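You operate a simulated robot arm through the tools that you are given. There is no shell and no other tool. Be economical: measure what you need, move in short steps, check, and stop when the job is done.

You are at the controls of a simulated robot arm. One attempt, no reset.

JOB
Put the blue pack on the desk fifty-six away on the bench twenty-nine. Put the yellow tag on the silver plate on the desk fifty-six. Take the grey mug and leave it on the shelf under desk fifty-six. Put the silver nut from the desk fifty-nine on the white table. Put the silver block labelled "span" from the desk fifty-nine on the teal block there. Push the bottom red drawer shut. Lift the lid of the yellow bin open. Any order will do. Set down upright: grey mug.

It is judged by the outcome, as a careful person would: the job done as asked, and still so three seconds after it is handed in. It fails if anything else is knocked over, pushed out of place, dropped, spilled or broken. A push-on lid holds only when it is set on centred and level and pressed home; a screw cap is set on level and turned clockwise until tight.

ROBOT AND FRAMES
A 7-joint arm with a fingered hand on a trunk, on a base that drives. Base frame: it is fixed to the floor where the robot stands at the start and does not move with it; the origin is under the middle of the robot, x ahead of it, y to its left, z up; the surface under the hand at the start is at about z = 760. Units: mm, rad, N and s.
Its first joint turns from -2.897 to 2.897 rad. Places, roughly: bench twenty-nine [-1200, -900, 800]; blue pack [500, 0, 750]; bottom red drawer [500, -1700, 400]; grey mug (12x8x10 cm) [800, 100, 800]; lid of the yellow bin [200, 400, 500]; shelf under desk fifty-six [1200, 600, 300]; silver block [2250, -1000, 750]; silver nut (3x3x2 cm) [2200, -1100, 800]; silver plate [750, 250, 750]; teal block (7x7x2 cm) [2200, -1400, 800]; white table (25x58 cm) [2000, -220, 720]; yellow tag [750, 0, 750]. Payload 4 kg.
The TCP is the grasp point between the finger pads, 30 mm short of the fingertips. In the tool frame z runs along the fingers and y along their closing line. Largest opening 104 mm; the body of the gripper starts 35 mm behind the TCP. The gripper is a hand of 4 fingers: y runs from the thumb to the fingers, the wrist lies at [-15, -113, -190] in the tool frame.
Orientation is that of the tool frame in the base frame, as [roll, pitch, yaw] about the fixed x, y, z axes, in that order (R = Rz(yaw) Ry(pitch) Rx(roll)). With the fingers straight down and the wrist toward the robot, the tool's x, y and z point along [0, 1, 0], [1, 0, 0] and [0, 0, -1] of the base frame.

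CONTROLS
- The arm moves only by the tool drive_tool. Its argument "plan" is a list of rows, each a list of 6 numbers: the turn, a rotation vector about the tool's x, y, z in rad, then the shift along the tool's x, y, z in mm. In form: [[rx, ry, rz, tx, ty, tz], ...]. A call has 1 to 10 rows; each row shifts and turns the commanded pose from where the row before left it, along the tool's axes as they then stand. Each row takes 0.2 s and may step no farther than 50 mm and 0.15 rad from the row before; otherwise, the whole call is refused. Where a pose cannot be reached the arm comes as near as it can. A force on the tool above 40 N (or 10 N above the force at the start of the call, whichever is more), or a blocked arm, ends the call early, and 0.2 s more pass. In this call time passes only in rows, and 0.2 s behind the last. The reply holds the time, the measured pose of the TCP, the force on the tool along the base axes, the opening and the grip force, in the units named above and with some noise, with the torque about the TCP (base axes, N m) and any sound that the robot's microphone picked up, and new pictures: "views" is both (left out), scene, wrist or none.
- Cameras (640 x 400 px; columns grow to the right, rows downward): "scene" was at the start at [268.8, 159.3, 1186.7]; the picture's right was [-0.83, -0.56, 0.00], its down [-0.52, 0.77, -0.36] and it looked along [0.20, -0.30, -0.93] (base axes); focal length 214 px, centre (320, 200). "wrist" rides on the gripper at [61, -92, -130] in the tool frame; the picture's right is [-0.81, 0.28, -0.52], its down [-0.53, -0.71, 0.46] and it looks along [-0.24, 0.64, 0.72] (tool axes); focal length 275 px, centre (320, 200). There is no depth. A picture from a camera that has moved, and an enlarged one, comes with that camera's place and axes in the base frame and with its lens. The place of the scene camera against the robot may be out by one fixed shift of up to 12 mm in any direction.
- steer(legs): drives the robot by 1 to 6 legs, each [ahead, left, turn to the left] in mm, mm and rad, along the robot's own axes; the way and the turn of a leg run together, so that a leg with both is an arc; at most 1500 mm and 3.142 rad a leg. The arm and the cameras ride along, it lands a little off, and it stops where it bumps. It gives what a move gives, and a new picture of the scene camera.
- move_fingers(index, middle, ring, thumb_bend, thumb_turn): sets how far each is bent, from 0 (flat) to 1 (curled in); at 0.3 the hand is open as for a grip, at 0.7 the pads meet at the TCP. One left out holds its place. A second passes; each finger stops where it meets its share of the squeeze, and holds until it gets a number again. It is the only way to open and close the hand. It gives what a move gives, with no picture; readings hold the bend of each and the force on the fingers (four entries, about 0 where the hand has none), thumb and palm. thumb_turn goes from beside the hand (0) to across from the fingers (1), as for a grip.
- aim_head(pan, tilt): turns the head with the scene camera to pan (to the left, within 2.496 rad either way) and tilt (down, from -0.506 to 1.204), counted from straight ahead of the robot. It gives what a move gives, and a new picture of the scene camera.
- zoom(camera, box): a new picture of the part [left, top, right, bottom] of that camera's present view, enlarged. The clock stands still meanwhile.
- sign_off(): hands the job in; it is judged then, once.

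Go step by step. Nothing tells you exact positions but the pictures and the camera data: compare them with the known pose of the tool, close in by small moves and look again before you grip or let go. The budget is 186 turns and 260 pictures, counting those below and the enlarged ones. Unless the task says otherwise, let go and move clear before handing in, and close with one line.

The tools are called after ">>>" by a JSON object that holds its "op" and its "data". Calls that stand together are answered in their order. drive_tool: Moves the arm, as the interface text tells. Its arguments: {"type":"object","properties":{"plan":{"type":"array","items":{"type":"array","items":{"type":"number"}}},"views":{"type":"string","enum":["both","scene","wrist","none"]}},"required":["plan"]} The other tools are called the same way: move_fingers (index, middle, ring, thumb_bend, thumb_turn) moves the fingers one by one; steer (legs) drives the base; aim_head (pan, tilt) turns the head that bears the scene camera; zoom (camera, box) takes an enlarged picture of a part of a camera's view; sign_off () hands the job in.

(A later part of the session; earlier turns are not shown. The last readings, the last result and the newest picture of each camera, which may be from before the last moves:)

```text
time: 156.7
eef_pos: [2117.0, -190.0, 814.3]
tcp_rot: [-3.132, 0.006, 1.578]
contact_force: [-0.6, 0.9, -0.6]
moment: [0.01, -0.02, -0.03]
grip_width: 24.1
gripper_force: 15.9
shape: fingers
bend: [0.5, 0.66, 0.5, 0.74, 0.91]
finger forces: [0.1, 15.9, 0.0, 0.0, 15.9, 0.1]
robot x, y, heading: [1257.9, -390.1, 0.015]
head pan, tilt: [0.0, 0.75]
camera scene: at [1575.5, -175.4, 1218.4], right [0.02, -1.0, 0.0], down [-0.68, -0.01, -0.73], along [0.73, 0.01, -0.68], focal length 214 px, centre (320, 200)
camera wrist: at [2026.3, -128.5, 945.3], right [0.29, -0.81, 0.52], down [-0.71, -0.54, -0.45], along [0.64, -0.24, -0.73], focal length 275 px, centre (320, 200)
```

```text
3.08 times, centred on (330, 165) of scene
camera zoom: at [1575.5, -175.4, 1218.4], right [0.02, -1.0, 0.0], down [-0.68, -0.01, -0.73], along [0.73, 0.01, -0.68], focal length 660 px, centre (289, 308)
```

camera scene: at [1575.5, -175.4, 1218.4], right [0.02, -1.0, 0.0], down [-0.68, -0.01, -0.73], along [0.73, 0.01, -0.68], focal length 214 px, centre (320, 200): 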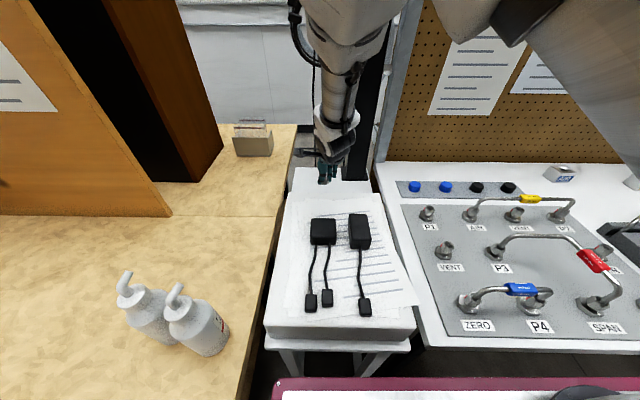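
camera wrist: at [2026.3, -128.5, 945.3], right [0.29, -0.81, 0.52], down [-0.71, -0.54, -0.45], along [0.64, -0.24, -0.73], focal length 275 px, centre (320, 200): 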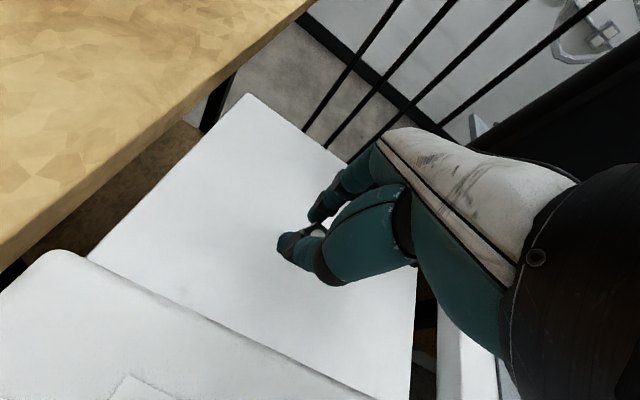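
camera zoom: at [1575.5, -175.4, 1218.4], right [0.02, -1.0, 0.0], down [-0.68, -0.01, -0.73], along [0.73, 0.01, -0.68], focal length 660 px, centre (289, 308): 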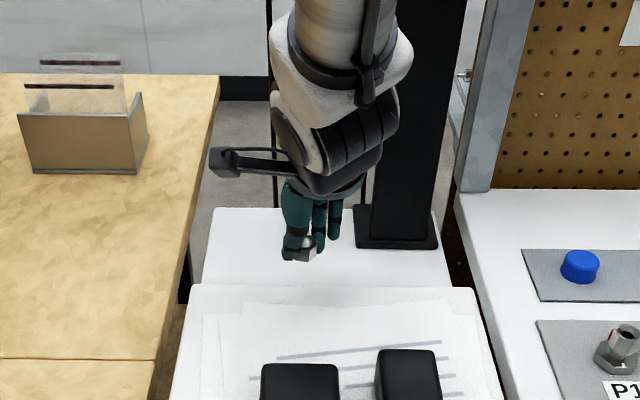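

There's clear table under the nut. I'll move 15 mm further in and lower to contact.

>>> {"op": "drive_tool", "data": {"plan": [[0, 0, 0, 0, 15, 15], [0, 0, 0, 0, 0, 18], [0, 0, 0, 0, 0, 8], [0, 0, 0, 0, 0, 5], [0, 0, 0, 0, 0, 4], [0, 0, 0, 0, 0, 4], [0, 0, 0, 0, 0, 4], [0, 0, 0, 0, 0, 4]], "views": "wrist"}}

>>> {"op": "zoom", "data": {"camera": "scene", "box": [280, 140, 380, 220]}}

```text
time: 158.5
eef_pos: [2132.8, -190.4, 752.5]
tcp_rot: [-3.138, 0.001, 1.578]
contact_force: [-2.5, -1.3, 26.7]
moment: [0.23, -0.92, -0.01]
grip_width: 22.7
gripper_force: 29.5
shape: fingers
bend: [0.51, 0.66, 0.5, 0.74, 0.91]
finger forces: [27.3, 16.1, 0.0, 0.0, 16.1, 0.1]
robot x, y, heading: [1257.6, -382.1, 0.017]
head pan, tilt: [0.0, 0.75]
camera wrist: at [2040.7, -130.2, 883.7], right [0.28, -0.81, 0.52], down [-0.71, -0.54, -0.45], along [0.64, -0.24, -0.73], focal length 275 px, centre (320, 200)
```

wrist: 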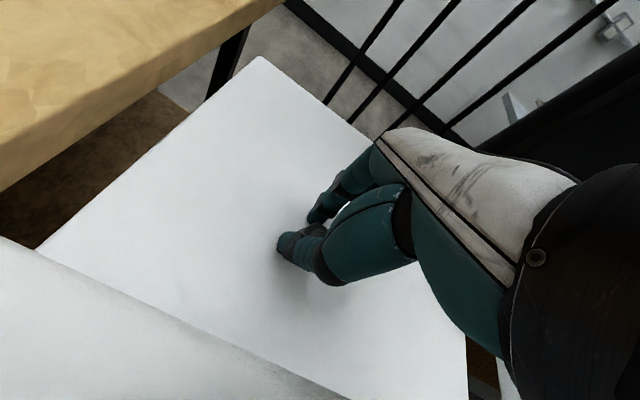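

```text
5.00 times, centred on (330, 180) of scene
camera zoom: at [1574.6, -175.5, 1218.7], right [0.02, -1.0, 0.0], down [-0.68, -0.01, -0.73], along [0.73, 0.01, -0.68], focal length 1072 px, centre (270, 300)
```

zoom: 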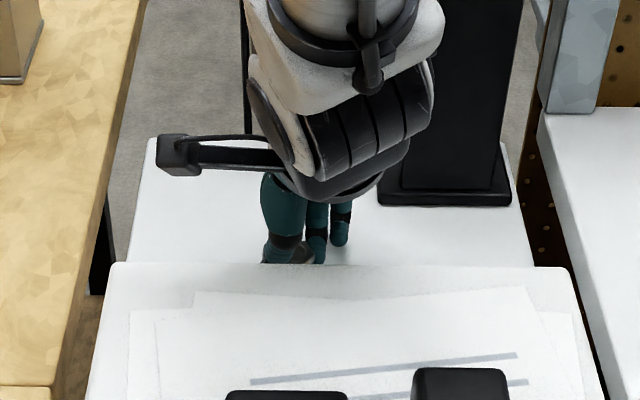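

An idle fingertip is touching the table, with the nut about 1 mm above it. I'll release gently.

>>> {"op": "move_fingers", "data": {"thumb_bend": 0.62, "middle": 0.55}}

>>> {"op": "drive_tool", "data": {"plan": [[0, 0, 0, 0, 0, -10], [0, 0, 0, 0, 0, -20], [0, 0, 0, 0, 0, -40], [0, 0, 0, 0, 0, -45], [0, 0, 0, 0, -40, -30], [0, 0, 0, 0, -40, -25]]}}

>>> {"op": "zoom", "data": {"camera": "scene", "box": [280, 140, 380, 220]}}

```text
time: 159.1
eef_pos: [2133.7, -189.9, 753.4]
tcp_rot: [-3.138, 0.002, 1.578]
contact_force: [-2.1, -1.7, 11.8]
moment: [-0.02, -0.22, -0.1]
grip_width: 34.5
gripper_force: 5.4
shape: fingers
bend: [0.51, 0.56, 0.5, 0.62, 0.97]
finger forces: [6.4, 5.4, 0.0, 0.0, 0.2, 0.0]
robot x, y, heading: [1258.4, -385.5, 0.02]
head pan, tilt: [0.0, 0.75]
stopped: the force on the tool passed its limit at 41 N (the readings are from after the stop); the commanded pose is now the measured one
```

```text
time: 160.5
eef_pos: [2053.3, -193.5, 920.7]
tcp_rot: [-3.136, -0.001, 1.576]
contact_force: [0.6, 0.5, 0.6]
moment: [-0.01, 0.0, -0.02]
grip_width: 36.3
gripper_force: 0.1
shape: fingers
bend: [0.5, 0.55, 0.5, 0.62, 0.97]
finger forces: [0.0, 0.1, 0.0, 0.0, 0.0, 0.1]
robot x, y, heading: [1256.4, -386.9, 0.017]
head pan, tilt: [0.0, 0.75]
camera scene: at [1576.0, -175.4, 1218.3], right [0.02, -1.0, 0.0], down [-0.68, -0.01, -0.73], along [0.73, 0.01, -0.68], focal length 214 px, centre (320, 200)
camera wrist: at [1960.9, -132.9, 1051.6], right [0.28, -0.81, 0.52], down [-0.71, -0.54, -0.45], along [0.64, -0.24, -0.73], focal length 275 px, centre (320, 200)
```

scene: 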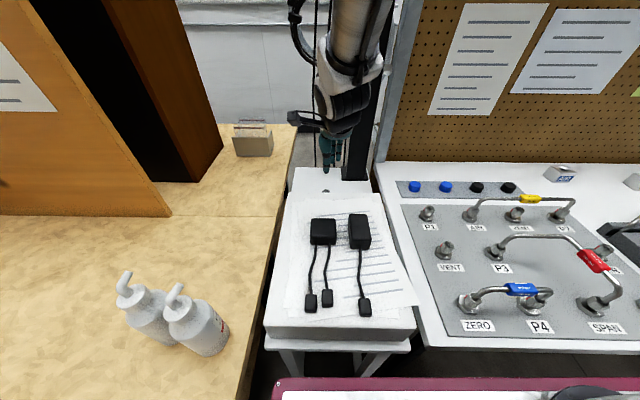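
wrist: 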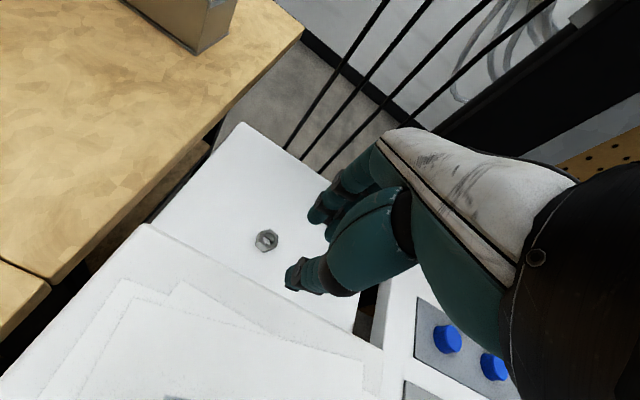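

```text
5.00 times, centred on (330, 180) of scene
camera zoom: at [1576.0, -175.4, 1218.3], right [0.02, -1.0, 0.0], down [-0.68, -0.01, -0.73], along [0.73, 0.01, -0.68], focal length 1072 px, centre (270, 300)
```

zoom: 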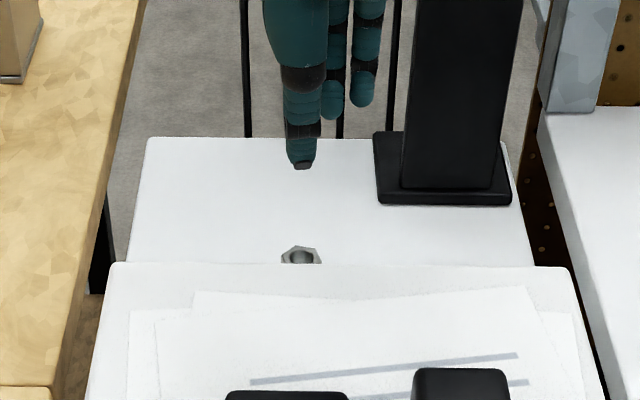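

The nut sits flat on the white table. Next is the SPAN block: I'll open the hand and go back to the right.

>>> {"op": "move_fingers", "data": {"index": 0.3, "middle": 0.3, "ring": 0.3, "thumb_bend": 0.3}}

>>> {"op": "drive_tool", "data": {"plan": [[0, 0, 0, 0, -30, -30], [0, 0, 0, 0, 0, -40]], "views": "none"}}

>>> {"op": "steer", "data": {"legs": [[25, -750, -0.018]]}}

```text
time: 161.5
eef_pos: [2053.2, -192.7, 921.1]
tcp_rot: [-3.136, 0.002, 1.578]
contact_force: [-0.1, -0.7, 0.1]
moment: [-0.01, -0.01, -0.03]
grip_width: 102.6
gripper_force: 0.0
shape: fingers
bend: [0.3, 0.3, 0.3, 0.3, 0.97]
finger forces: [0.0, 0.1, 0.0, 0.0, 0.0, 0.1]
robot x, y, heading: [1259.6, -384.7, 0.019]
head pan, tilt: [0.0, 0.75]
```

```text
time: 162.1
eef_pos: [2025.1, -193.4, 990.4]
tcp_rot: [-3.137, 0.004, 1.576]
contact_force: [0.1, 0.1, 0.2]
moment: [0.0, 0.01, 0.0]
grip_width: 102.9
gripper_force: 0.1
shape: fingers
bend: [0.3, 0.3, 0.3, 0.3, 0.97]
finger forces: [0.0, 0.0, 0.1, 0.0, 0.0, 0.0]
robot x, y, heading: [1255.6, -386.1, 0.024]
head pan, tilt: [0.0, 0.75]
```

```text
time: 166.2
eef_pos: [2057.0, -967.1, 992.8]
tcp_rot: [-3.136, 0.003, 1.545]
contact_force: [0.3, -0.3, -0.2]
moment: [0.02, 0.01, -0.01]
grip_width: 102.8
gripper_force: 0.0
shape: fingers
bend: [0.3, 0.3, 0.3, 0.3, 0.97]
finger forces: [0.0, 0.1, 0.0, 0.0, 0.1, 0.0]
robot x, y, heading: [1285.8, -1136.5, -0.02]
head pan, tilt: [0.0, 0.75]
camera scene: at [1608.4, -933.1, 1218.4], right [-0.02, -1.0, 0.0], down [-0.68, 0.01, -0.73], along [0.73, -0.01, -0.68], focal length 214 px, centre (320, 200)
```

scene: 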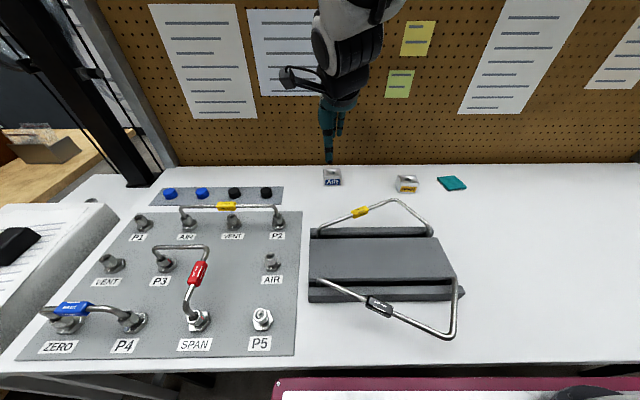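

>>> {"op": "drive_tool", "data": {"plan": [[0, 0, 0, -43.1, 16.1, 10], [0, 0, 0, -43.1, 16.1, 10], [0, 0, 0, -43.1, 16.1, 10], [0, 0, 0, -43.1, 16.1, 10], [0, 0, 0, -43.1, 16.1, 10], [0, 0, 0, -43.1, 16.1, 10]], "views": "wrist"}}

>>> {"op": "zoom", "data": {"camera": "wrist", "box": [130, 180, 370, 400]}}

>>> {"op": "zoom", "data": {"camera": "scene", "box": [370, 150, 490, 220]}}

```text
time: 167.6
eef_pos: [2144.8, -1224.8, 928.6]
tcp_rot: [-3.136, 0.003, 1.55]
contact_force: [0.0, 0.2, -0.1]
moment: [-0.02, 0.0, -0.02]
grip_width: 102.8
gripper_force: 0.1
shape: fingers
bend: [0.3, 0.3, 0.3, 0.3, 0.97]
finger forces: [0.0, 0.0, 0.0, 0.1, 0.0, 0.0]
robot x, y, heading: [1284.2, -1134.2, -0.011]
head pan, tilt: [0.0, 0.75]
camera wrist: at [2056.2, -1161.8, 1059.2], right [0.26, -0.82, 0.52], down [-0.73, -0.52, -0.45], along [0.64, -0.26, -0.73], focal length 275 px, centre (320, 200)
```

wrist: 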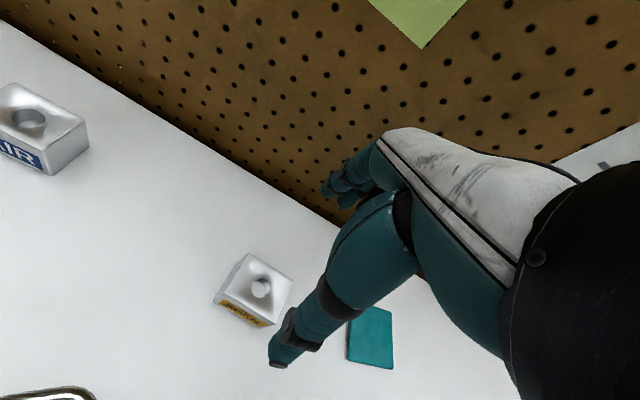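

```text
1.82 times, centred on (250, 290) of wrist
camera zoom: at [2056.2, -1161.8, 1059.2], right [0.26, -0.82, 0.52], down [-0.73, -0.52, -0.45], along [0.64, -0.26, -0.73], focal length 500 px, centre (447, 36)
```

zoom: 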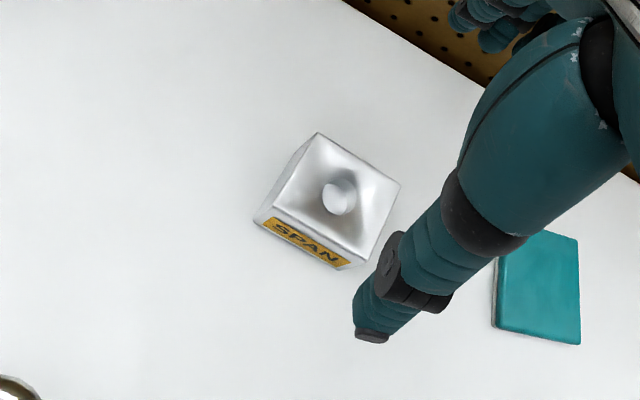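

```text
5.33 times, centred on (430, 185) of scene
camera zoom: at [1608.1, -932.5, 1218.4], right [-0.01, -1.0, 0.0], down [-0.68, 0.01, -0.73], along [0.73, -0.01, -0.68], focal length 1144 px, centre (-267, 280)
```

zoom: 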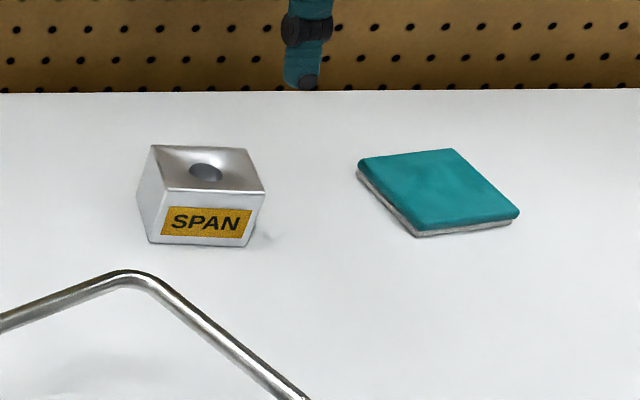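

The SPAN block's centre is [2149, -1228] (about 55 × 43 mm) and the teal block's is about [2158, -1378]. Aligning and descending on the SPAN block.

>>> {"op": "drive_tool", "data": {"plan": [[0, 0, 0.07, -3, 5, 0], [0, 0, 0, 0, 0, 45], [0, 0, 0, 0, 0, 40]], "views": "wrist"}}

>>> {"op": "zoom", "data": {"camera": "scene", "box": [370, 130, 490, 210]}}

```text
time: 168.4
eef_pos: [2148.7, -1232.5, 844.9]
tcp_rot: [-3.138, 0.005, 1.474]
contact_force: [-0.4, 0.5, 1.2]
moment: [-0.04, 0.03, -0.03]
grip_width: 102.7
gripper_force: 0.0
shape: fingers
bend: [0.3, 0.3, 0.3, 0.3, 0.97]
finger forces: [0.0, 0.1, 0.0, 0.0, 0.1, 0.0]
robot x, y, heading: [1284.6, -1132.7, -0.014]
head pan, tilt: [0.0, 0.75]
camera wrist: at [2063.8, -1162.0, 975.3], right [0.2, -0.83, 0.52], down [-0.76, -0.46, -0.45], along [0.62, -0.31, -0.73], focal length 275 px, centre (320, 200)
```

wrist: 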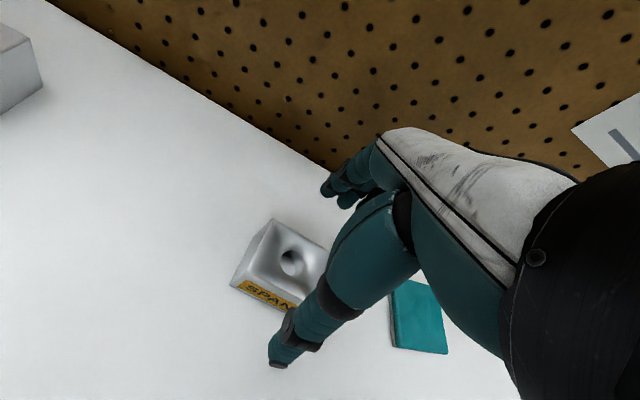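

```text
5.00 times, centred on (430, 170) of scene
camera zoom: at [1608.2, -933.2, 1218.5], right [-0.02, -1.0, 0.0], down [-0.68, 0.01, -0.73], along [0.73, -0.01, -0.68], focal length 1072 px, centre (-230, 350)
```

zoom: 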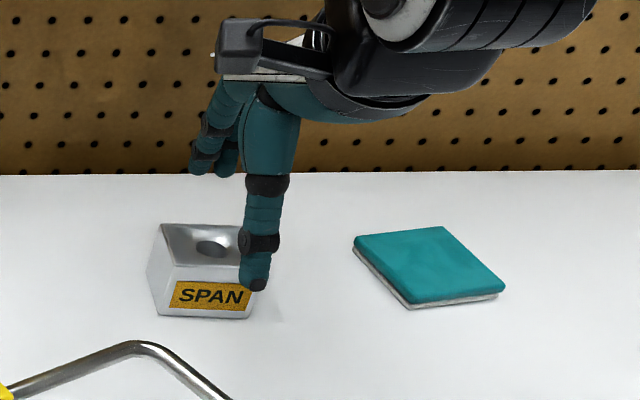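

>>> {"op": "drive_tool", "data": {"plan": [[0, 0, 0, 5, 0, 15], [0, 0, 0, 0, 0, 20], [0, 0, 0, 0, 0, 10]], "views": "none"}}

>>> {"op": "move_fingers", "data": {"index": 0.65, "middle": 0.65, "ring": 0.65, "thumb_bend": 0.65}}

>>> {"op": "drive_tool", "data": {"plan": [[0, 0, 0, 0, 0, -15], [0, 0, 0, 0, 0, -35], [0, 0, 0, 0, 0, -20]], "views": "wrist"}}

>>> {"op": "zoom", "data": {"camera": "scene", "box": [370, 130, 490, 210]}}

```text
time: 169.2
eef_pos: [2152.6, -1225.6, 800.5]
tcp_rot: [-3.137, 0.003, 1.476]
contact_force: [0.9, 0.0, -0.7]
moment: [0.02, -0.01, 0.03]
grip_width: 102.8
gripper_force: 0.1
shape: fingers
bend: [0.3, 0.3, 0.3, 0.3, 0.97]
finger forces: [0.0, 0.0, 0.0, 0.1, 0.0, 0.0]
robot x, y, heading: [1283.9, -1131.9, -0.01]
head pan, tilt: [0.0, 0.75]
```

```text
time: 170.2
eef_pos: [2152.7, -1226.0, 801.3]
tcp_rot: [-3.136, 0.004, 1.475]
contact_force: [1.7, -0.2, 0.1]
moment: [-0.04, -0.09, 0.06]
grip_width: 41.6
gripper_force: 14.5
shape: fingers
bend: [0.57, 0.59, 0.6, 0.54, 0.95]
finger forces: [5.8, 5.1, 3.7, 0.1, 14.0, 0.0]
robot x, y, heading: [1285.1, -1134.0, -0.015]
head pan, tilt: [0.0, 0.75]
```

```text
time: 171.0
eef_pos: [2151.9, -1224.4, 869.9]
tcp_rot: [-3.137, 0.004, 1.475]
contact_force: [0.4, 0.5, -1.9]
moment: [0.01, -0.01, 0.0]
grip_width: 41.7
gripper_force: 14.4
shape: fingers
bend: [0.57, 0.6, 0.61, 0.54, 0.95]
finger forces: [5.8, 4.8, 3.1, 0.0, 13.8, 0.0]
robot x, y, heading: [1282.1, -1131.5, -0.013]
head pan, tilt: [0.0, 0.75]
camera wrist: at [2066.5, -1155.7, 1000.9], right [0.2, -0.83, 0.52], down [-0.76, -0.46, -0.45], along [0.61, -0.31, -0.73], focal length 275 px, centre (320, 200)
```

wrist: 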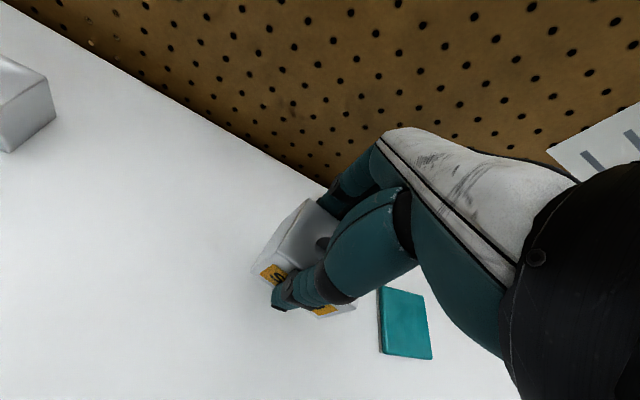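

```text
5.00 times, centred on (430, 170) of scene
camera zoom: at [1608.6, -933.2, 1218.3], right [-0.02, -1.0, 0.0], down [-0.68, 0.01, -0.73], along [0.73, -0.01, -0.68], focal length 1072 px, centre (-230, 350)
```

zoom: 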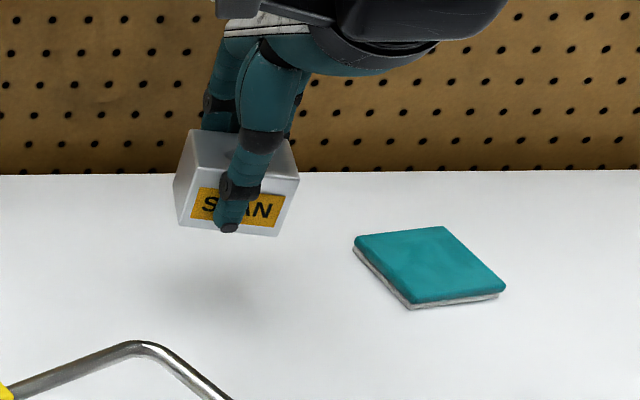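

The block is held. Carrying it over the teal block.

>>> {"op": "drive_tool", "data": {"plan": [[0, 0, 0, -37.4, 5.4, 0], [0, 0, 0, -37.4, 5.4, 0], [0, 0, 0, -37.4, 5.4, 0], [0, 0, 0, -37.4, 5.4, 0], [0, 0, 0, 0, 0, 25]], "views": "wrist"}}

>>> {"op": "zoom", "data": {"camera": "scene", "box": [400, 130, 520, 210]}}

>>> {"op": "zoom", "data": {"camera": "wrist", "box": [200, 150, 440, 350]}}

```text
time: 172.2
eef_pos: [2159.2, -1376.6, 846.5]
tcp_rot: [-3.136, 0.004, 1.475]
contact_force: [0.2, -0.9, -2.4]
moment: [-0.02, -0.02, -0.02]
grip_width: 41.4
gripper_force: 13.7
shape: fingers
bend: [0.57, 0.6, 0.61, 0.54, 0.95]
finger forces: [5.9, 4.7, 3.1, 0.0, 13.6, 0.1]
robot x, y, heading: [1285.3, -1135.1, -0.018]
head pan, tilt: [0.0, 0.75]
camera wrist: at [2074.1, -1306.8, 977.7], right [0.2, -0.83, 0.52], down [-0.76, -0.46, -0.45], along [0.61, -0.31, -0.73], focal length 275 px, centre (320, 200)
```

wrist: 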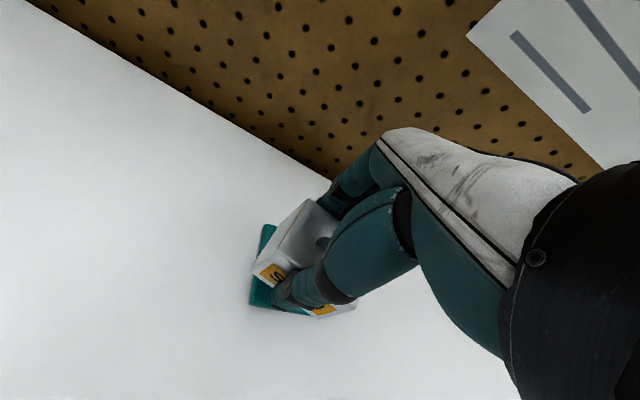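

```text
5.00 times, centred on (460, 170) of scene
camera zoom: at [1608.4, -933.3, 1218.4], right [-0.02, -1.0, 0.0], down [-0.68, 0.01, -0.73], along [0.73, -0.01, -0.68], focal length 1072 px, centre (-380, 350)
```

zoom: 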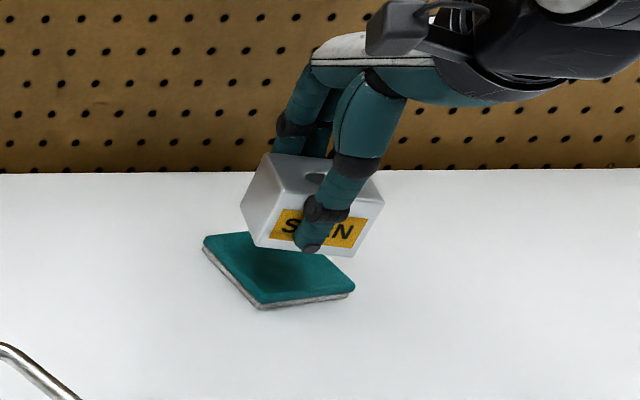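

```text
2.00 times, centred on (320, 250) of wrist
camera zoom: at [2074.1, -1306.8, 977.7], right [0.2, -0.83, 0.52], down [-0.76, -0.46, -0.45], along [0.61, -0.31, -0.73], focal length 551 px, centre (320, 100)
```

zoom: 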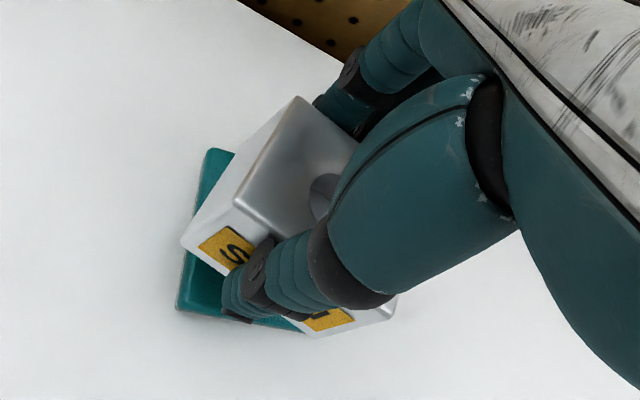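

The footprint lines up with the teal block within a few mm. I'll shift 4 mm nearer and lower to contact.

>>> {"op": "drive_tool", "data": {"plan": [[0, 0, 0, 0, -4, 10], [0, 0, 0, 0, 0, 6], [0, 0, 0, 0, 0, 3], [0, 0, 0, 0, 0, 3], [0, 0, 0, 0, 0, 2], [0, 0, 0, 0, 0, 2]], "views": "none"}}

>>> {"op": "zoom", "data": {"camera": "scene", "box": [410, 140, 510, 210]}}

```text
time: 173.6
eef_pos: [2154.3, -1375.2, 819.5]
tcp_rot: [-3.136, 0.005, 1.474]
contact_force: [0.3, 0.0, -3.3]
moment: [-0.01, -0.02, -0.05]
grip_width: 41.6
gripper_force: 13.7
shape: fingers
bend: [0.57, 0.6, 0.61, 0.54, 0.95]
finger forces: [5.9, 4.7, 3.1, 0.1, 13.6, 0.0]
robot x, y, heading: [1283.3, -1134.2, -0.016]
head pan, tilt: [0.0, 0.75]
```

```text
5.71 times, centred on (460, 175) of scene
camera zoom: at [1608.5, -933.2, 1218.4], right [-0.02, -1.0, 0.0], down [-0.68, 0.01, -0.73], along [0.73, -0.01, -0.68], focal length 1226 px, centre (-480, 343)
```

zoom: 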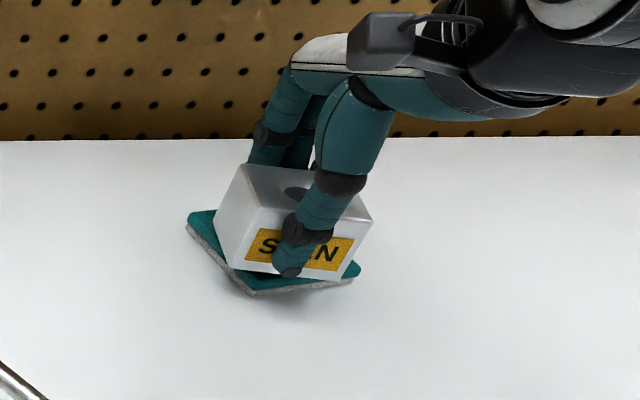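

It's nearly down and about 6 mm off to the right; I'll correct and continue lowering to contact.

>>> {"op": "drive_tool", "data": {"plan": [[0, 0, 0, 6, 0, 0], [0, 0, 0, 0, 0, 2], [0, 0, 0, 0, 0, 2], [0, 0, 0, 0, 0, 1.5], [0, 0, 0, 0, 0, 1.5], [0, 0, 0, 0, 0, 1.5], [0, 0, 0, 0, 0, 1.5]], "views": "none"}}

>>> {"op": "zoom", "data": {"camera": "scene", "box": [410, 140, 510, 210]}}

```text
time: 175.2
eef_pos: [2155.5, -1370.2, 812.5]
tcp_rot: [-3.14, 0.004, 1.476]
contact_force: [0.0, 1.9, 17.0]
moment: [-0.02, -0.05, -0.01]
grip_width: 41.5
gripper_force: 15.4
shape: fingers
bend: [0.57, 0.6, 0.61, 0.55, 0.95]
finger forces: [6.2, 5.4, 3.6, 0.0, 15.7, 0.0]
robot x, y, heading: [1283.2, -1134.0, -0.013]
head pan, tilt: [0.0, 0.75]
```

```text
5.71 times, centred on (460, 175) of scene
camera zoom: at [1607.8, -933.0, 1218.5], right [-0.02, -1.0, 0.0], down [-0.68, 0.01, -0.73], along [0.73, -0.01, -0.68], focal length 1226 px, centre (-480, 343)
```

zoom: 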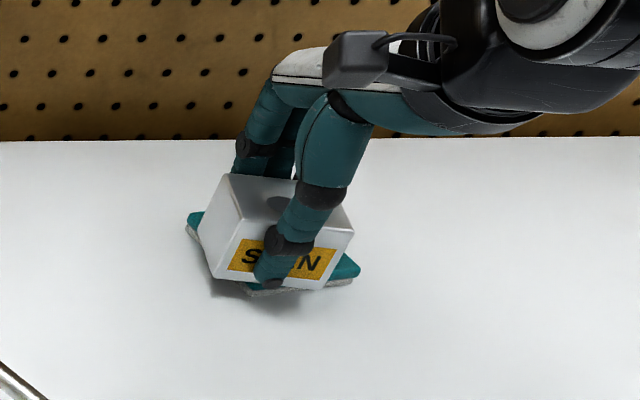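

The block is down but about 9 mm too near. I'll raise slightly, shift, and set it again.

>>> {"op": "drive_tool", "data": {"plan": [[0, 0, 0, 0, 0, -6], [0, 0, 0, -2, 9, 0], [0, 0, 0, 0, 0, 2], [0, 0, 0, 0, 0, 1.5], [0, 0, 0, 0, 0, 1.5]], "views": "wrist"}}

>>> {"op": "zoom", "data": {"camera": "scene", "box": [410, 140, 510, 210]}}

>>> {"op": "zoom", "data": {"camera": "wrist", "box": [200, 150, 440, 350]}}

```text
time: 176.4
eef_pos: [2164.2, -1372.5, 812.3]
tcp_rot: [-3.139, 0.004, 1.476]
contact_force: [-2.8, 0.5, 17.4]
moment: [-0.04, 0.02, -0.01]
grip_width: 41.5
gripper_force: 15.2
shape: fingers
bend: [0.58, 0.6, 0.61, 0.55, 0.95]
finger forces: [5.8, 4.8, 3.1, 0.0, 16.9, 0.0]
robot x, y, heading: [1283.6, -1133.0, -0.017]
head pan, tilt: [0.0, 0.75]
camera wrist: at [2078.5, -1302.5, 942.4], right [0.2, -0.83, 0.52], down [-0.76, -0.46, -0.45], along [0.62, -0.31, -0.72], focal length 275 px, centre (320, 200)
```

wrist: 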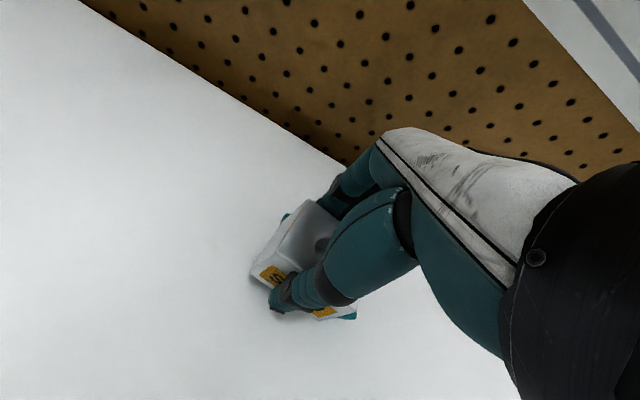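

```text
5.71 times, centred on (460, 175) of scene
camera zoom: at [1607.7, -933.0, 1218.6], right [-0.02, -1.0, 0.0], down [-0.68, 0.01, -0.73], along [0.73, -0.01, -0.68], focal length 1226 px, centre (-480, 343)
```

zoom: 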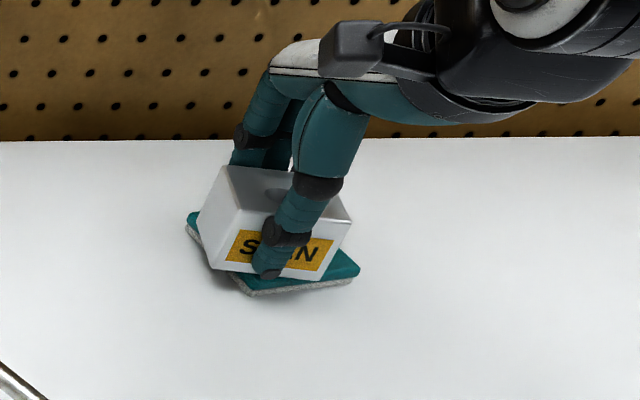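

```text
2.00 times, centred on (320, 250) of wrist
camera zoom: at [2078.5, -1302.5, 942.4], right [0.2, -0.83, 0.52], down [-0.76, -0.46, -0.45], along [0.62, -0.31, -0.72], focal length 551 px, centre (320, 100)
```

zoom: 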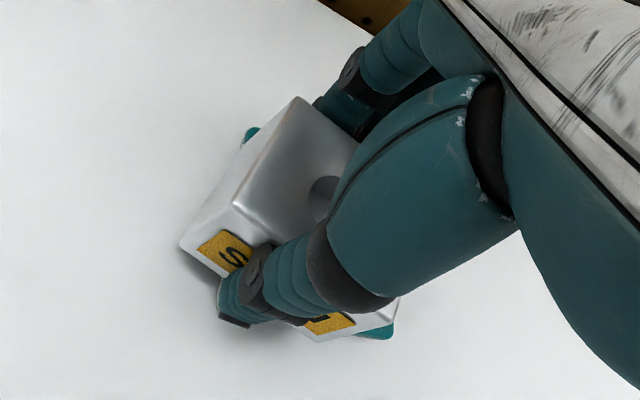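

Comparing both views, the block needs to go about 16 mm toward -y to be centred. Raising, shifting and setting again.

>>> {"op": "drive_tool", "data": {"plan": [[0, 0, 0, 0, 0, -6], [0, 0, 0, -16, 0, 0], [0, 0, 0, 0, 0, 2], [0, 0, 0, 0, 0, 1.5], [0, 0, 0, 0, 0, 1.5]], "views": "none"}}

>>> {"op": "zoom", "data": {"camera": "scene", "box": [410, 140, 510, 210]}}

>>> {"op": "zoom", "data": {"camera": "wrist", "box": [200, 150, 440, 350]}}

```text
time: 177.6
eef_pos: [2162.4, -1388.2, 813.1]
tcp_rot: [-3.141, 0.004, 1.475]
contact_force: [-1.2, 1.9, 5.5]
moment: [-0.04, -0.11, -0.01]
grip_width: 41.4
gripper_force: 14.0
shape: fingers
bend: [0.58, 0.6, 0.61, 0.55, 0.95]
finger forces: [6.0, 4.5, 3.0, 0.0, 15.4, 0.0]
robot x, y, heading: [1288.0, -1133.9, -0.011]
head pan, tilt: [0.0, 0.75]
```

```text
5.71 times, centred on (460, 175) of scene
camera zoom: at [1608.2, -933.1, 1218.4], right [-0.02, -1.0, 0.0], down [-0.68, 0.01, -0.73], along [0.73, -0.01, -0.68], focal length 1226 px, centre (-480, 343)
```

zoom: 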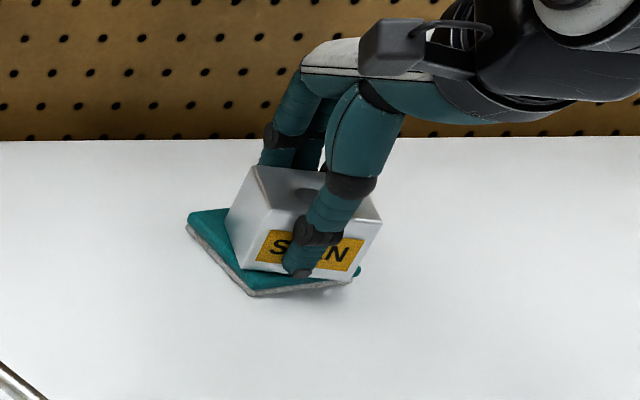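

```text
2.00 times, centred on (320, 250) of wrist
camera zoom: at [2077.6, -1318.7, 943.5], right [0.2, -0.83, 0.52], down [-0.76, -0.46, -0.45], along [0.62, -0.31, -0.73], focal length 551 px, centre (320, 100)
```

zoom: 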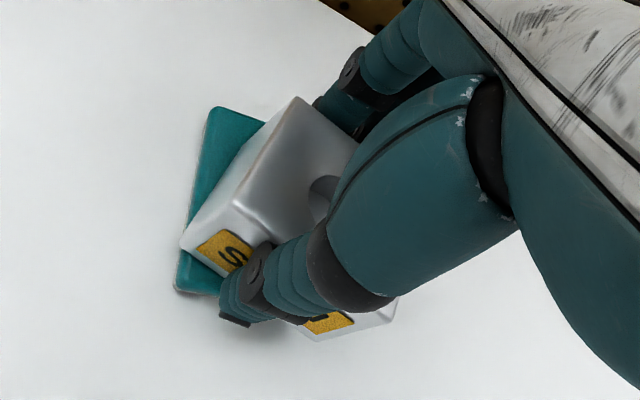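

Almost centred; one small nudge of 4 mm back, set down, and release.

>>> {"op": "drive_tool", "data": {"plan": [[0, 0, 0, 0, 0, -4], [0, 0, -0.08, 4, 4, 0], [0, 0, 0, 0, 0, 2], [0, 0, 0, 0, 0, 1.5], [0, 0, 0, 0, 0, 1.5]], "views": "none"}}

>>> {"op": "move_fingers", "data": {"index": 0.35, "middle": 0.35, "ring": 0.35, "thumb_bend": 0.35}}

>>> {"op": "drive_tool", "data": {"plan": [[0, 0, 0, 0, 0, -20], [0, 0, 0, 0, 0, -40], [0, 0, 0, 0, 0, -45], [0, 0, 0, 0, -20, -45]], "views": "wrist"}}

>>> {"op": "zoom", "data": {"camera": "scene", "box": [410, 140, 510, 210]}}

```text
time: 178.8
eef_pos: [2167.1, -1384.1, 813.1]
tcp_rot: [-3.138, 0.003, 1.555]
contact_force: [-2.1, 0.6, 9.8]
moment: [-0.05, -0.15, 0.02]
grip_width: 41.7
gripper_force: 15.0
shape: fingers
bend: [0.58, 0.6, 0.61, 0.55, 0.95]
finger forces: [6.1, 4.9, 3.1, 0.1, 16.3, 0.0]
robot x, y, heading: [1286.6, -1131.8, -0.014]
head pan, tilt: [0.0, 0.75]
```

```text
time: 179.8
eef_pos: [2167.4, -1384.1, 811.4]
tcp_rot: [-3.136, 0.0, 1.556]
contact_force: [0.0, -0.4, -0.1]
moment: [0.0, 0.01, -0.01]
grip_width: 90.4
gripper_force: 0.1
shape: fingers
bend: [0.35, 0.35, 0.35, 0.35, 0.97]
finger forces: [0.1, 0.1, 0.0, 0.0, 0.0, 0.0]
robot x, y, heading: [1285.5, -1135.6, -0.013]
head pan, tilt: [0.0, 0.75]
```

```text
time: 180.8
eef_pos: [2146.0, -1382.8, 961.9]
tcp_rot: [-3.134, 0.002, 1.555]
contact_force: [0.8, 0.5, -0.8]
moment: [-0.01, -0.01, 0.01]
grip_width: 90.4
gripper_force: 0.0
shape: fingers
bend: [0.35, 0.35, 0.35, 0.35, 0.97]
finger forces: [0.0, 0.1, 0.0, 0.1, 0.0, 0.1]
robot x, y, heading: [1288.2, -1133.4, -0.02]
head pan, tilt: [0.0, 0.75]
camera wrist: at [2056.6, -1320.3, 1092.3], right [0.27, -0.81, 0.52], down [-0.72, -0.52, -0.45], along [0.64, -0.26, -0.73], focal length 275 px, centre (320, 200)
```

wrist: 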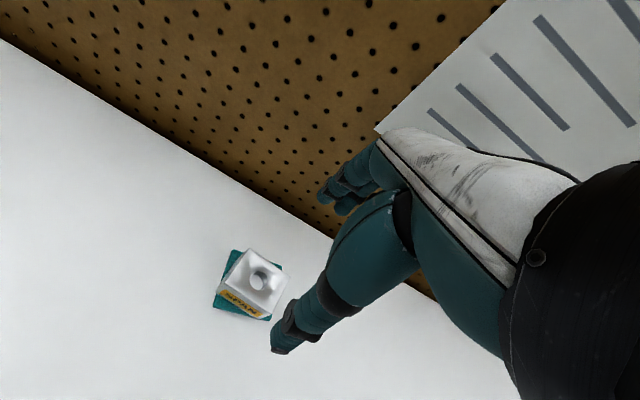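

```text
5.71 times, centred on (460, 175) of scene
camera zoom: at [1608.8, -933.2, 1218.3], right [-0.02, -1.0, 0.0], down [-0.68, 0.01, -0.73], along [0.73, -0.01, -0.68], focal length 1226 px, centre (-480, 343)
```

zoom: 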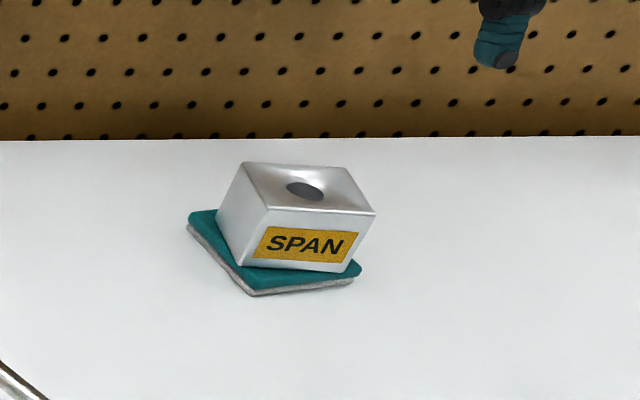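

The SPAN block sits squarely on the teal block. Next is the bin lid. I'll raise the arm and drive back to the front-right of the bin, facing it diagonally.

>>> {"op": "drive_tool", "data": {"plan": [[0, 0, 0, 30, -30, -20], [0, 0, 0, 40, 0, -25], [0, 0, 0, 40, 0, -25], [0, 0, 0, 40, 0, -25], [0, 0, 0, 40, 0, 0], [0, 0, 0, 40, 0, 0]], "views": "none"}}

>>> {"op": "steer", "data": {"legs": [[0, 500, 0.016], [-1500, 0, 0], [0, 413, 0], [0, 0, 1.02]]}}

>>> {"op": "aim_head", "data": {"pan": 0.15, "tilt": 1.0}}

```text
time: 182.2
eef_pos: [2120.4, -1156.0, 1056.1]
tcp_rot: [-3.138, 0.002, 1.553]
contact_force: [0.2, -0.1, 0.0]
moment: [0.01, -0.01, 0.02]
grip_width: 90.5
gripper_force: 0.0
shape: fingers
bend: [0.35, 0.35, 0.35, 0.35, 0.97]
finger forces: [0.1, 0.0, 0.1, 0.0, 0.0, 0.1]
robot x, y, heading: [1286.3, -1132.5, -0.015]
head pan, tilt: [0.0, 0.75]
```

```text
time: 197.0
eef_pos: [204.3, 486.8, 1055.7]
tcp_rot: [-3.136, 0.002, 2.61]
contact_force: [-0.1, -0.1, -0.5]
moment: [0.01, -0.04, -0.03]
grip_width: 90.5
gripper_force: 0.0
shape: fingers
bend: [0.35, 0.35, 0.35, 0.35, 0.97]
finger forces: [0.0, 0.0, 0.0, 0.0, 0.1, 0.0]
robot x, y, heading: [-226.2, -230.3, 1.039]
head pan, tilt: [0.0, 0.75]
camera scene: at [-236.6, 155.5, 1218.4], right [0.86, -0.5, 0.0], down [-0.34, -0.59, -0.73], along [0.37, 0.63, -0.68], focal length 214 px, centre (320, 200)
```

scene: 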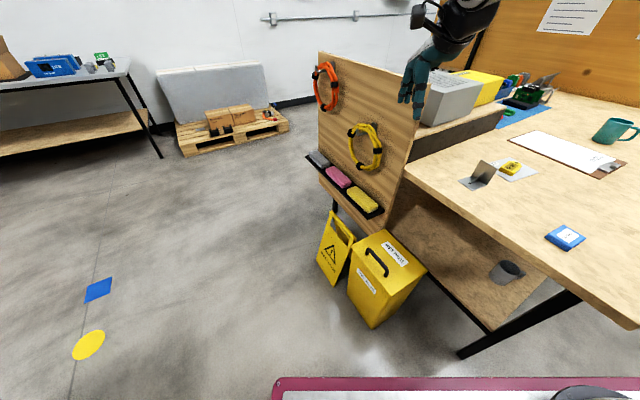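

```text
time: 197.7
eef_pos: [204.3, 487.2, 1055.9]
tcp_rot: [-3.135, 0.0, 2.612]
contact_force: [-0.7, -0.1, -0.5]
moment: [-0.03, 0.01, 0.01]
grip_width: 90.3
gripper_force: 0.1
shape: fingers
bend: [0.35, 0.35, 0.35, 0.35, 0.97]
finger forces: [0.0, 0.0, 0.0, 0.0, 0.1, 0.0]
robot x, y, heading: [-224.7, -231.3, 1.046]
head pan, tilt: [0.15, 1.0]
camera scene: at [-252.6, 148.7, 1199.3], right [0.93, -0.37, 0.0], down [-0.31, -0.78, -0.54], along [0.2, 0.5, -0.84], focal length 214 px, centre (320, 200)
```

scene: 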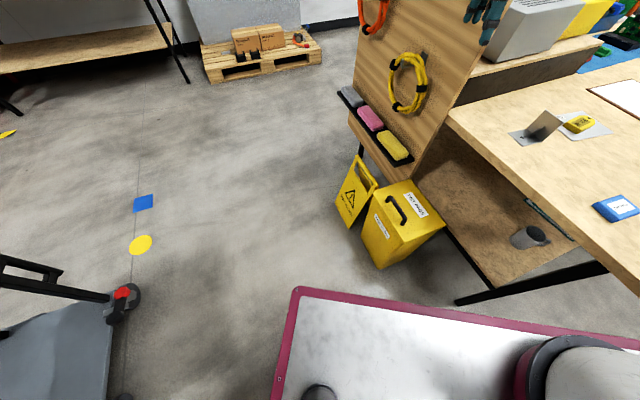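

>>> {"op": "zoom", "data": {"camera": "scene", "box": [340, 160, 470, 280]}}

```text
3.33 times, centred on (405, 220) of scene
camera zoom: at [-252.6, 148.7, 1199.3], right [0.93, -0.37, 0.0], down [-0.31, -0.78, -0.54], along [0.2, 0.5, -0.84], focal length 715 px, centre (37, 133)
```

zoom: 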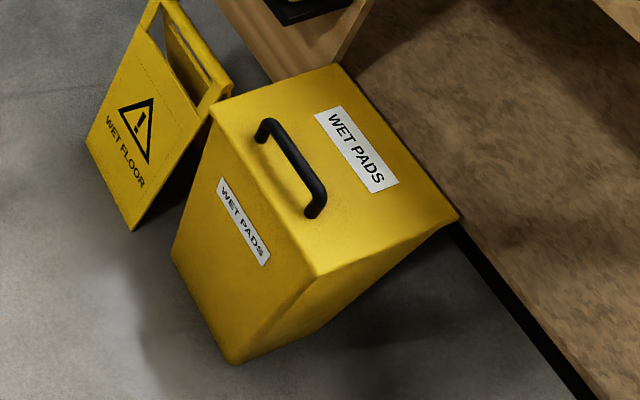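

The bin lid spans about x 142–332, y 305–545 at z≈460. It is hinged on the desk side and has a bow handle at about [180, 420]. I'll bring the hand over the handle, closing along x.

>>> {"op": "drive_tool", "data": {"plan": [[0, 0, 0.15, 0, 0, 0], [0, 0, 0.15, 0, 0, 0], [0, 0, 0.15, 0, 0, 0], [0, 0, 0.15, 0, 0, 0], [0, 0, 0.15, 0, 0, 0], [0, 0, 0.15, 0, 0, 0], [0, 0, 0.14, 0, 0, 0], [0, 0, 0, -34, -12, 30], [0, 0, 0, -33, -12, 30], [0, 0, 0, 0, 0, 48]], "views": "none"}}

>>> {"op": "drive_tool", "data": {"plan": [[0, 0, 0, 0, 0, 48], [0, 0, 0, 0, 0, 48], [0, 0, 0, 0, 0, 48], [0, 0, 0, 0, 0, 48], [0, 0, 0, 0, 0, 48], [0, 0, 0, 0, 0, 40]]}}

```text
time: 199.9
eef_pos: [178.7, 420.8, 950.0]
tcp_rot: [-3.141, 0.006, 1.571]
contact_force: [0.4, -0.8, 0.5]
moment: [0.04, 0.05, -0.01]
grip_width: 90.5
gripper_force: 0.0
shape: fingers
bend: [0.35, 0.35, 0.35, 0.35, 0.97]
finger forces: [0.0, 0.0, 0.0, 0.0, 0.0, 0.0]
robot x, y, heading: [-225.0, -228.2, 1.041]
head pan, tilt: [0.15, 1.0]
```

```text
time: 201.3
eef_pos: [178.6, 419.0, 665.6]
tcp_rot: [3.142, 0.006, 1.572]
contact_force: [0.8, 0.3, -0.8]
moment: [0.01, -0.02, 0.01]
grip_width: 90.5
gripper_force: 0.0
shape: fingers
bend: [0.35, 0.35, 0.35, 0.35, 0.97]
finger forces: [0.0, 0.0, 0.0, 0.0, 0.0, 0.0]
robot x, y, heading: [-224.6, -228.2, 1.042]
head pan, tilt: [0.15, 1.0]
camera scene: at [-252.7, 148.6, 1199.3], right [0.93, -0.37, 0.0], down [-0.31, -0.78, -0.54], along [0.2, 0.5, -0.84], focal length 214 px, centre (320, 200)
camera wrist: at [86.4, 480.9, 796.0], right [0.28, -0.81, 0.52], down [-0.71, -0.54, -0.45], along [0.64, -0.25, -0.72], focal length 275 px, centre (320, 200)
```

scene: 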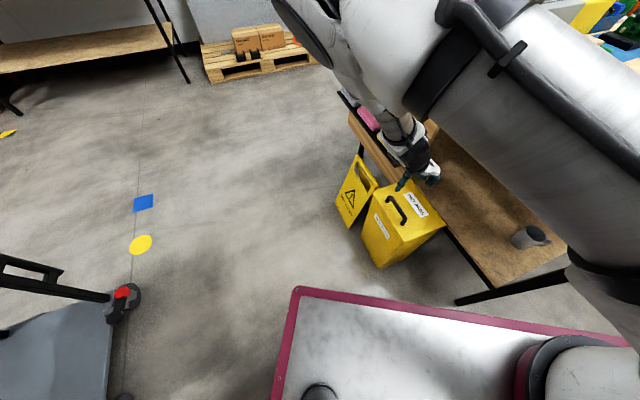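
wrist: 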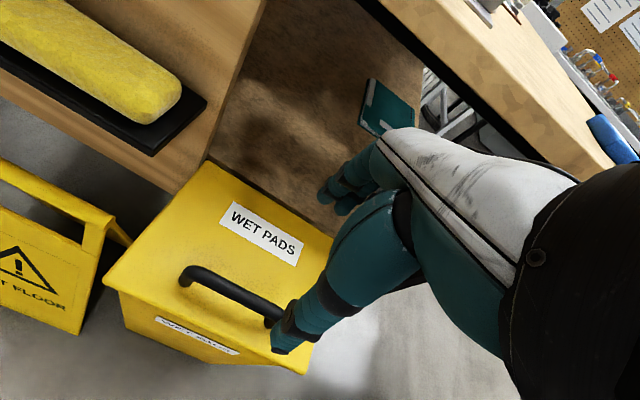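

The handle bar is at x≈177, y 375–480, z≈485, with the lid at z≈450. I'll descend over the bar and pinch it.

>>> {"op": "drive_tool", "data": {"plan": [[0, 0, 0, 8, -1, 45], [0, 0, 0, 0, 0, 45], [0, 0, 0, 0, 0, 40], [0, 0, 0, 0, 0, 25], [0, 0, 0, 0, 0, 10]], "views": "wrist"}}

>>> {"op": "move_fingers", "data": {"index": 0.72, "middle": 0.72, "ring": 0.72, "thumb_bend": 0.72}}

```text
time: 202.5
eef_pos: [179.3, 424.9, 502.3]
tcp_rot: [3.141, 0.007, 1.573]
contact_force: [-0.3, -0.1, 0.8]
moment: [0.02, 0.02, 0.03]
grip_width: 90.5
gripper_force: 0.2
shape: fingers
bend: [0.35, 0.35, 0.35, 0.35, 0.97]
finger forces: [0.0, 0.0, 0.1, 0.0, 0.1, 0.0]
robot x, y, heading: [-225.5, -229.5, 1.043]
head pan, tilt: [0.15, 1.0]
camera wrist: at [87.7, 487.2, 632.2], right [0.28, -0.81, 0.52], down [-0.71, -0.54, -0.45], along [0.64, -0.25, -0.72], focal length 275 px, centre (320, 200)
```

wrist: 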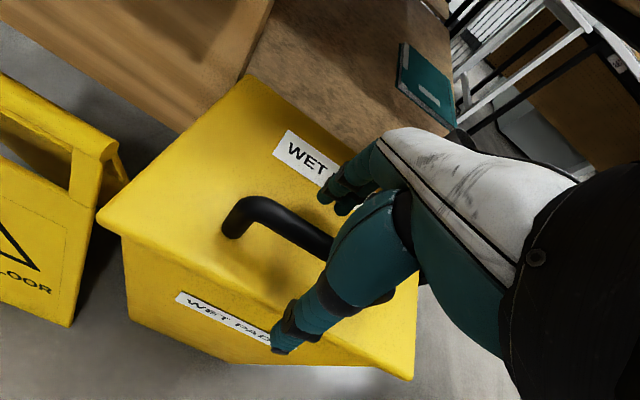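

```text
time: 203.5
eef_pos: [180.4, 425.7, 503.6]
tcp_rot: [3.141, 0.006, 1.575]
contact_force: [5.5, 0.3, -3.8]
moment: [0.05, -0.09, 0.12]
grip_width: 0.5
gripper_force: 5.6
shape: fingers
bend: [0.71, 0.71, 0.71, 0.71, 0.97]
finger forces: [3.3, 1.7, 4.1, 0.0, 2.5, 0.1]
robot x, y, heading: [-222.5, -227.8, 1.042]
head pan, tilt: [0.15, 1.0]
```

>>> {"op": "zoom", "data": {"camera": "wrist", "box": [180, 140, 460, 400]}}

```text
1.54 times, centred on (320, 270) of wrist
camera zoom: at [88.2, 487.2, 632.6], right [0.28, -0.81, 0.52], down [-0.71, -0.54, -0.45], along [0.64, -0.25, -0.72], focal length 424 px, centre (320, 92)
```

zoom: 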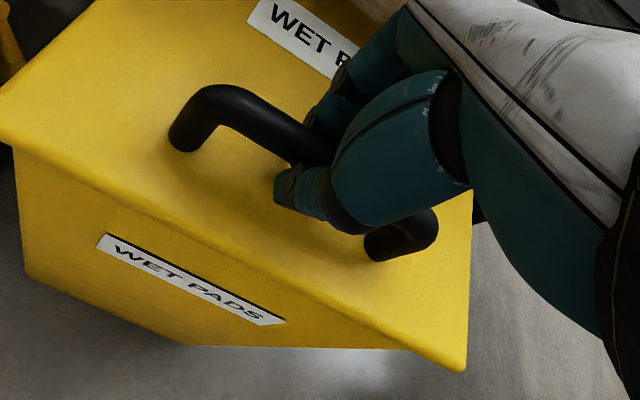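

The fingers are wrapped around the handle bar. I'll lift along the hinge arc to about 60°.

>>> {"op": "drive_tool", "data": {"plan": [[0, 0, 0, 0, 7, -20], [0, 0, 0, 0, 10, -19], [0, 0, 0, 0, 12, -17.6], [0, 0, 0, 0, 14.5, -16], [0, 0, 0, 0, 16.3, -14], [0, 0, 0, 0, 18, -11.6], [0, 0, 0, 0, 19.4, -9.3], [0, 0, 0, 0, 20.5, -6.5]]}}

```text
time: 205.3
eef_pos: [295.6, 424.2, 615.6]
tcp_rot: [-3.139, 0.01, 1.571]
contact_force: [4.9, -2.7, -32.6]
moment: [0.35, 0.26, -0.01]
grip_width: 2.0
gripper_force: 14.6
shape: fingers
bend: [0.71, 0.69, 0.68, 0.71, 0.97]
finger forces: [8.4, 8.0, 11.0, 0.0, 0.8, 0.1]
robot x, y, heading: [-225.8, -228.5, 1.038]
head pan, tilt: [0.15, 1.0]
camera scene: at [-252.1, 149.4, 1199.0], right [0.93, -0.37, 0.0], down [-0.31, -0.78, -0.54], along [0.2, 0.5, -0.84], focal length 214 px, centre (320, 200)
camera wrist: at [204.3, 487.1, 745.9], right [0.28, -0.81, 0.52], down [-0.71, -0.54, -0.45], along [0.64, -0.25, -0.72], focal length 275 px, centre (320, 200)
```

scene: 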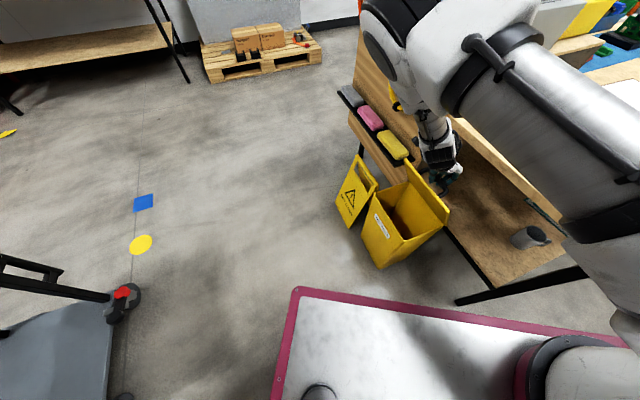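
wrist: 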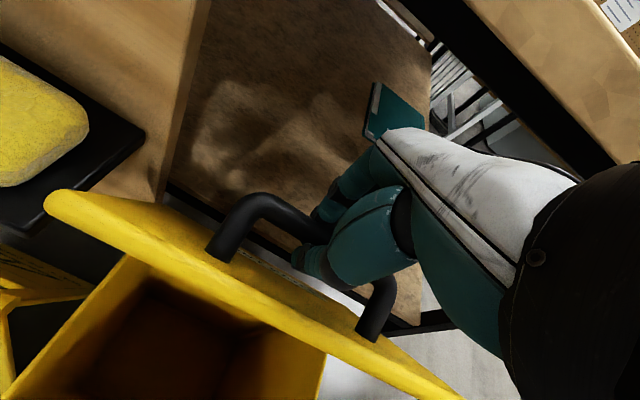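

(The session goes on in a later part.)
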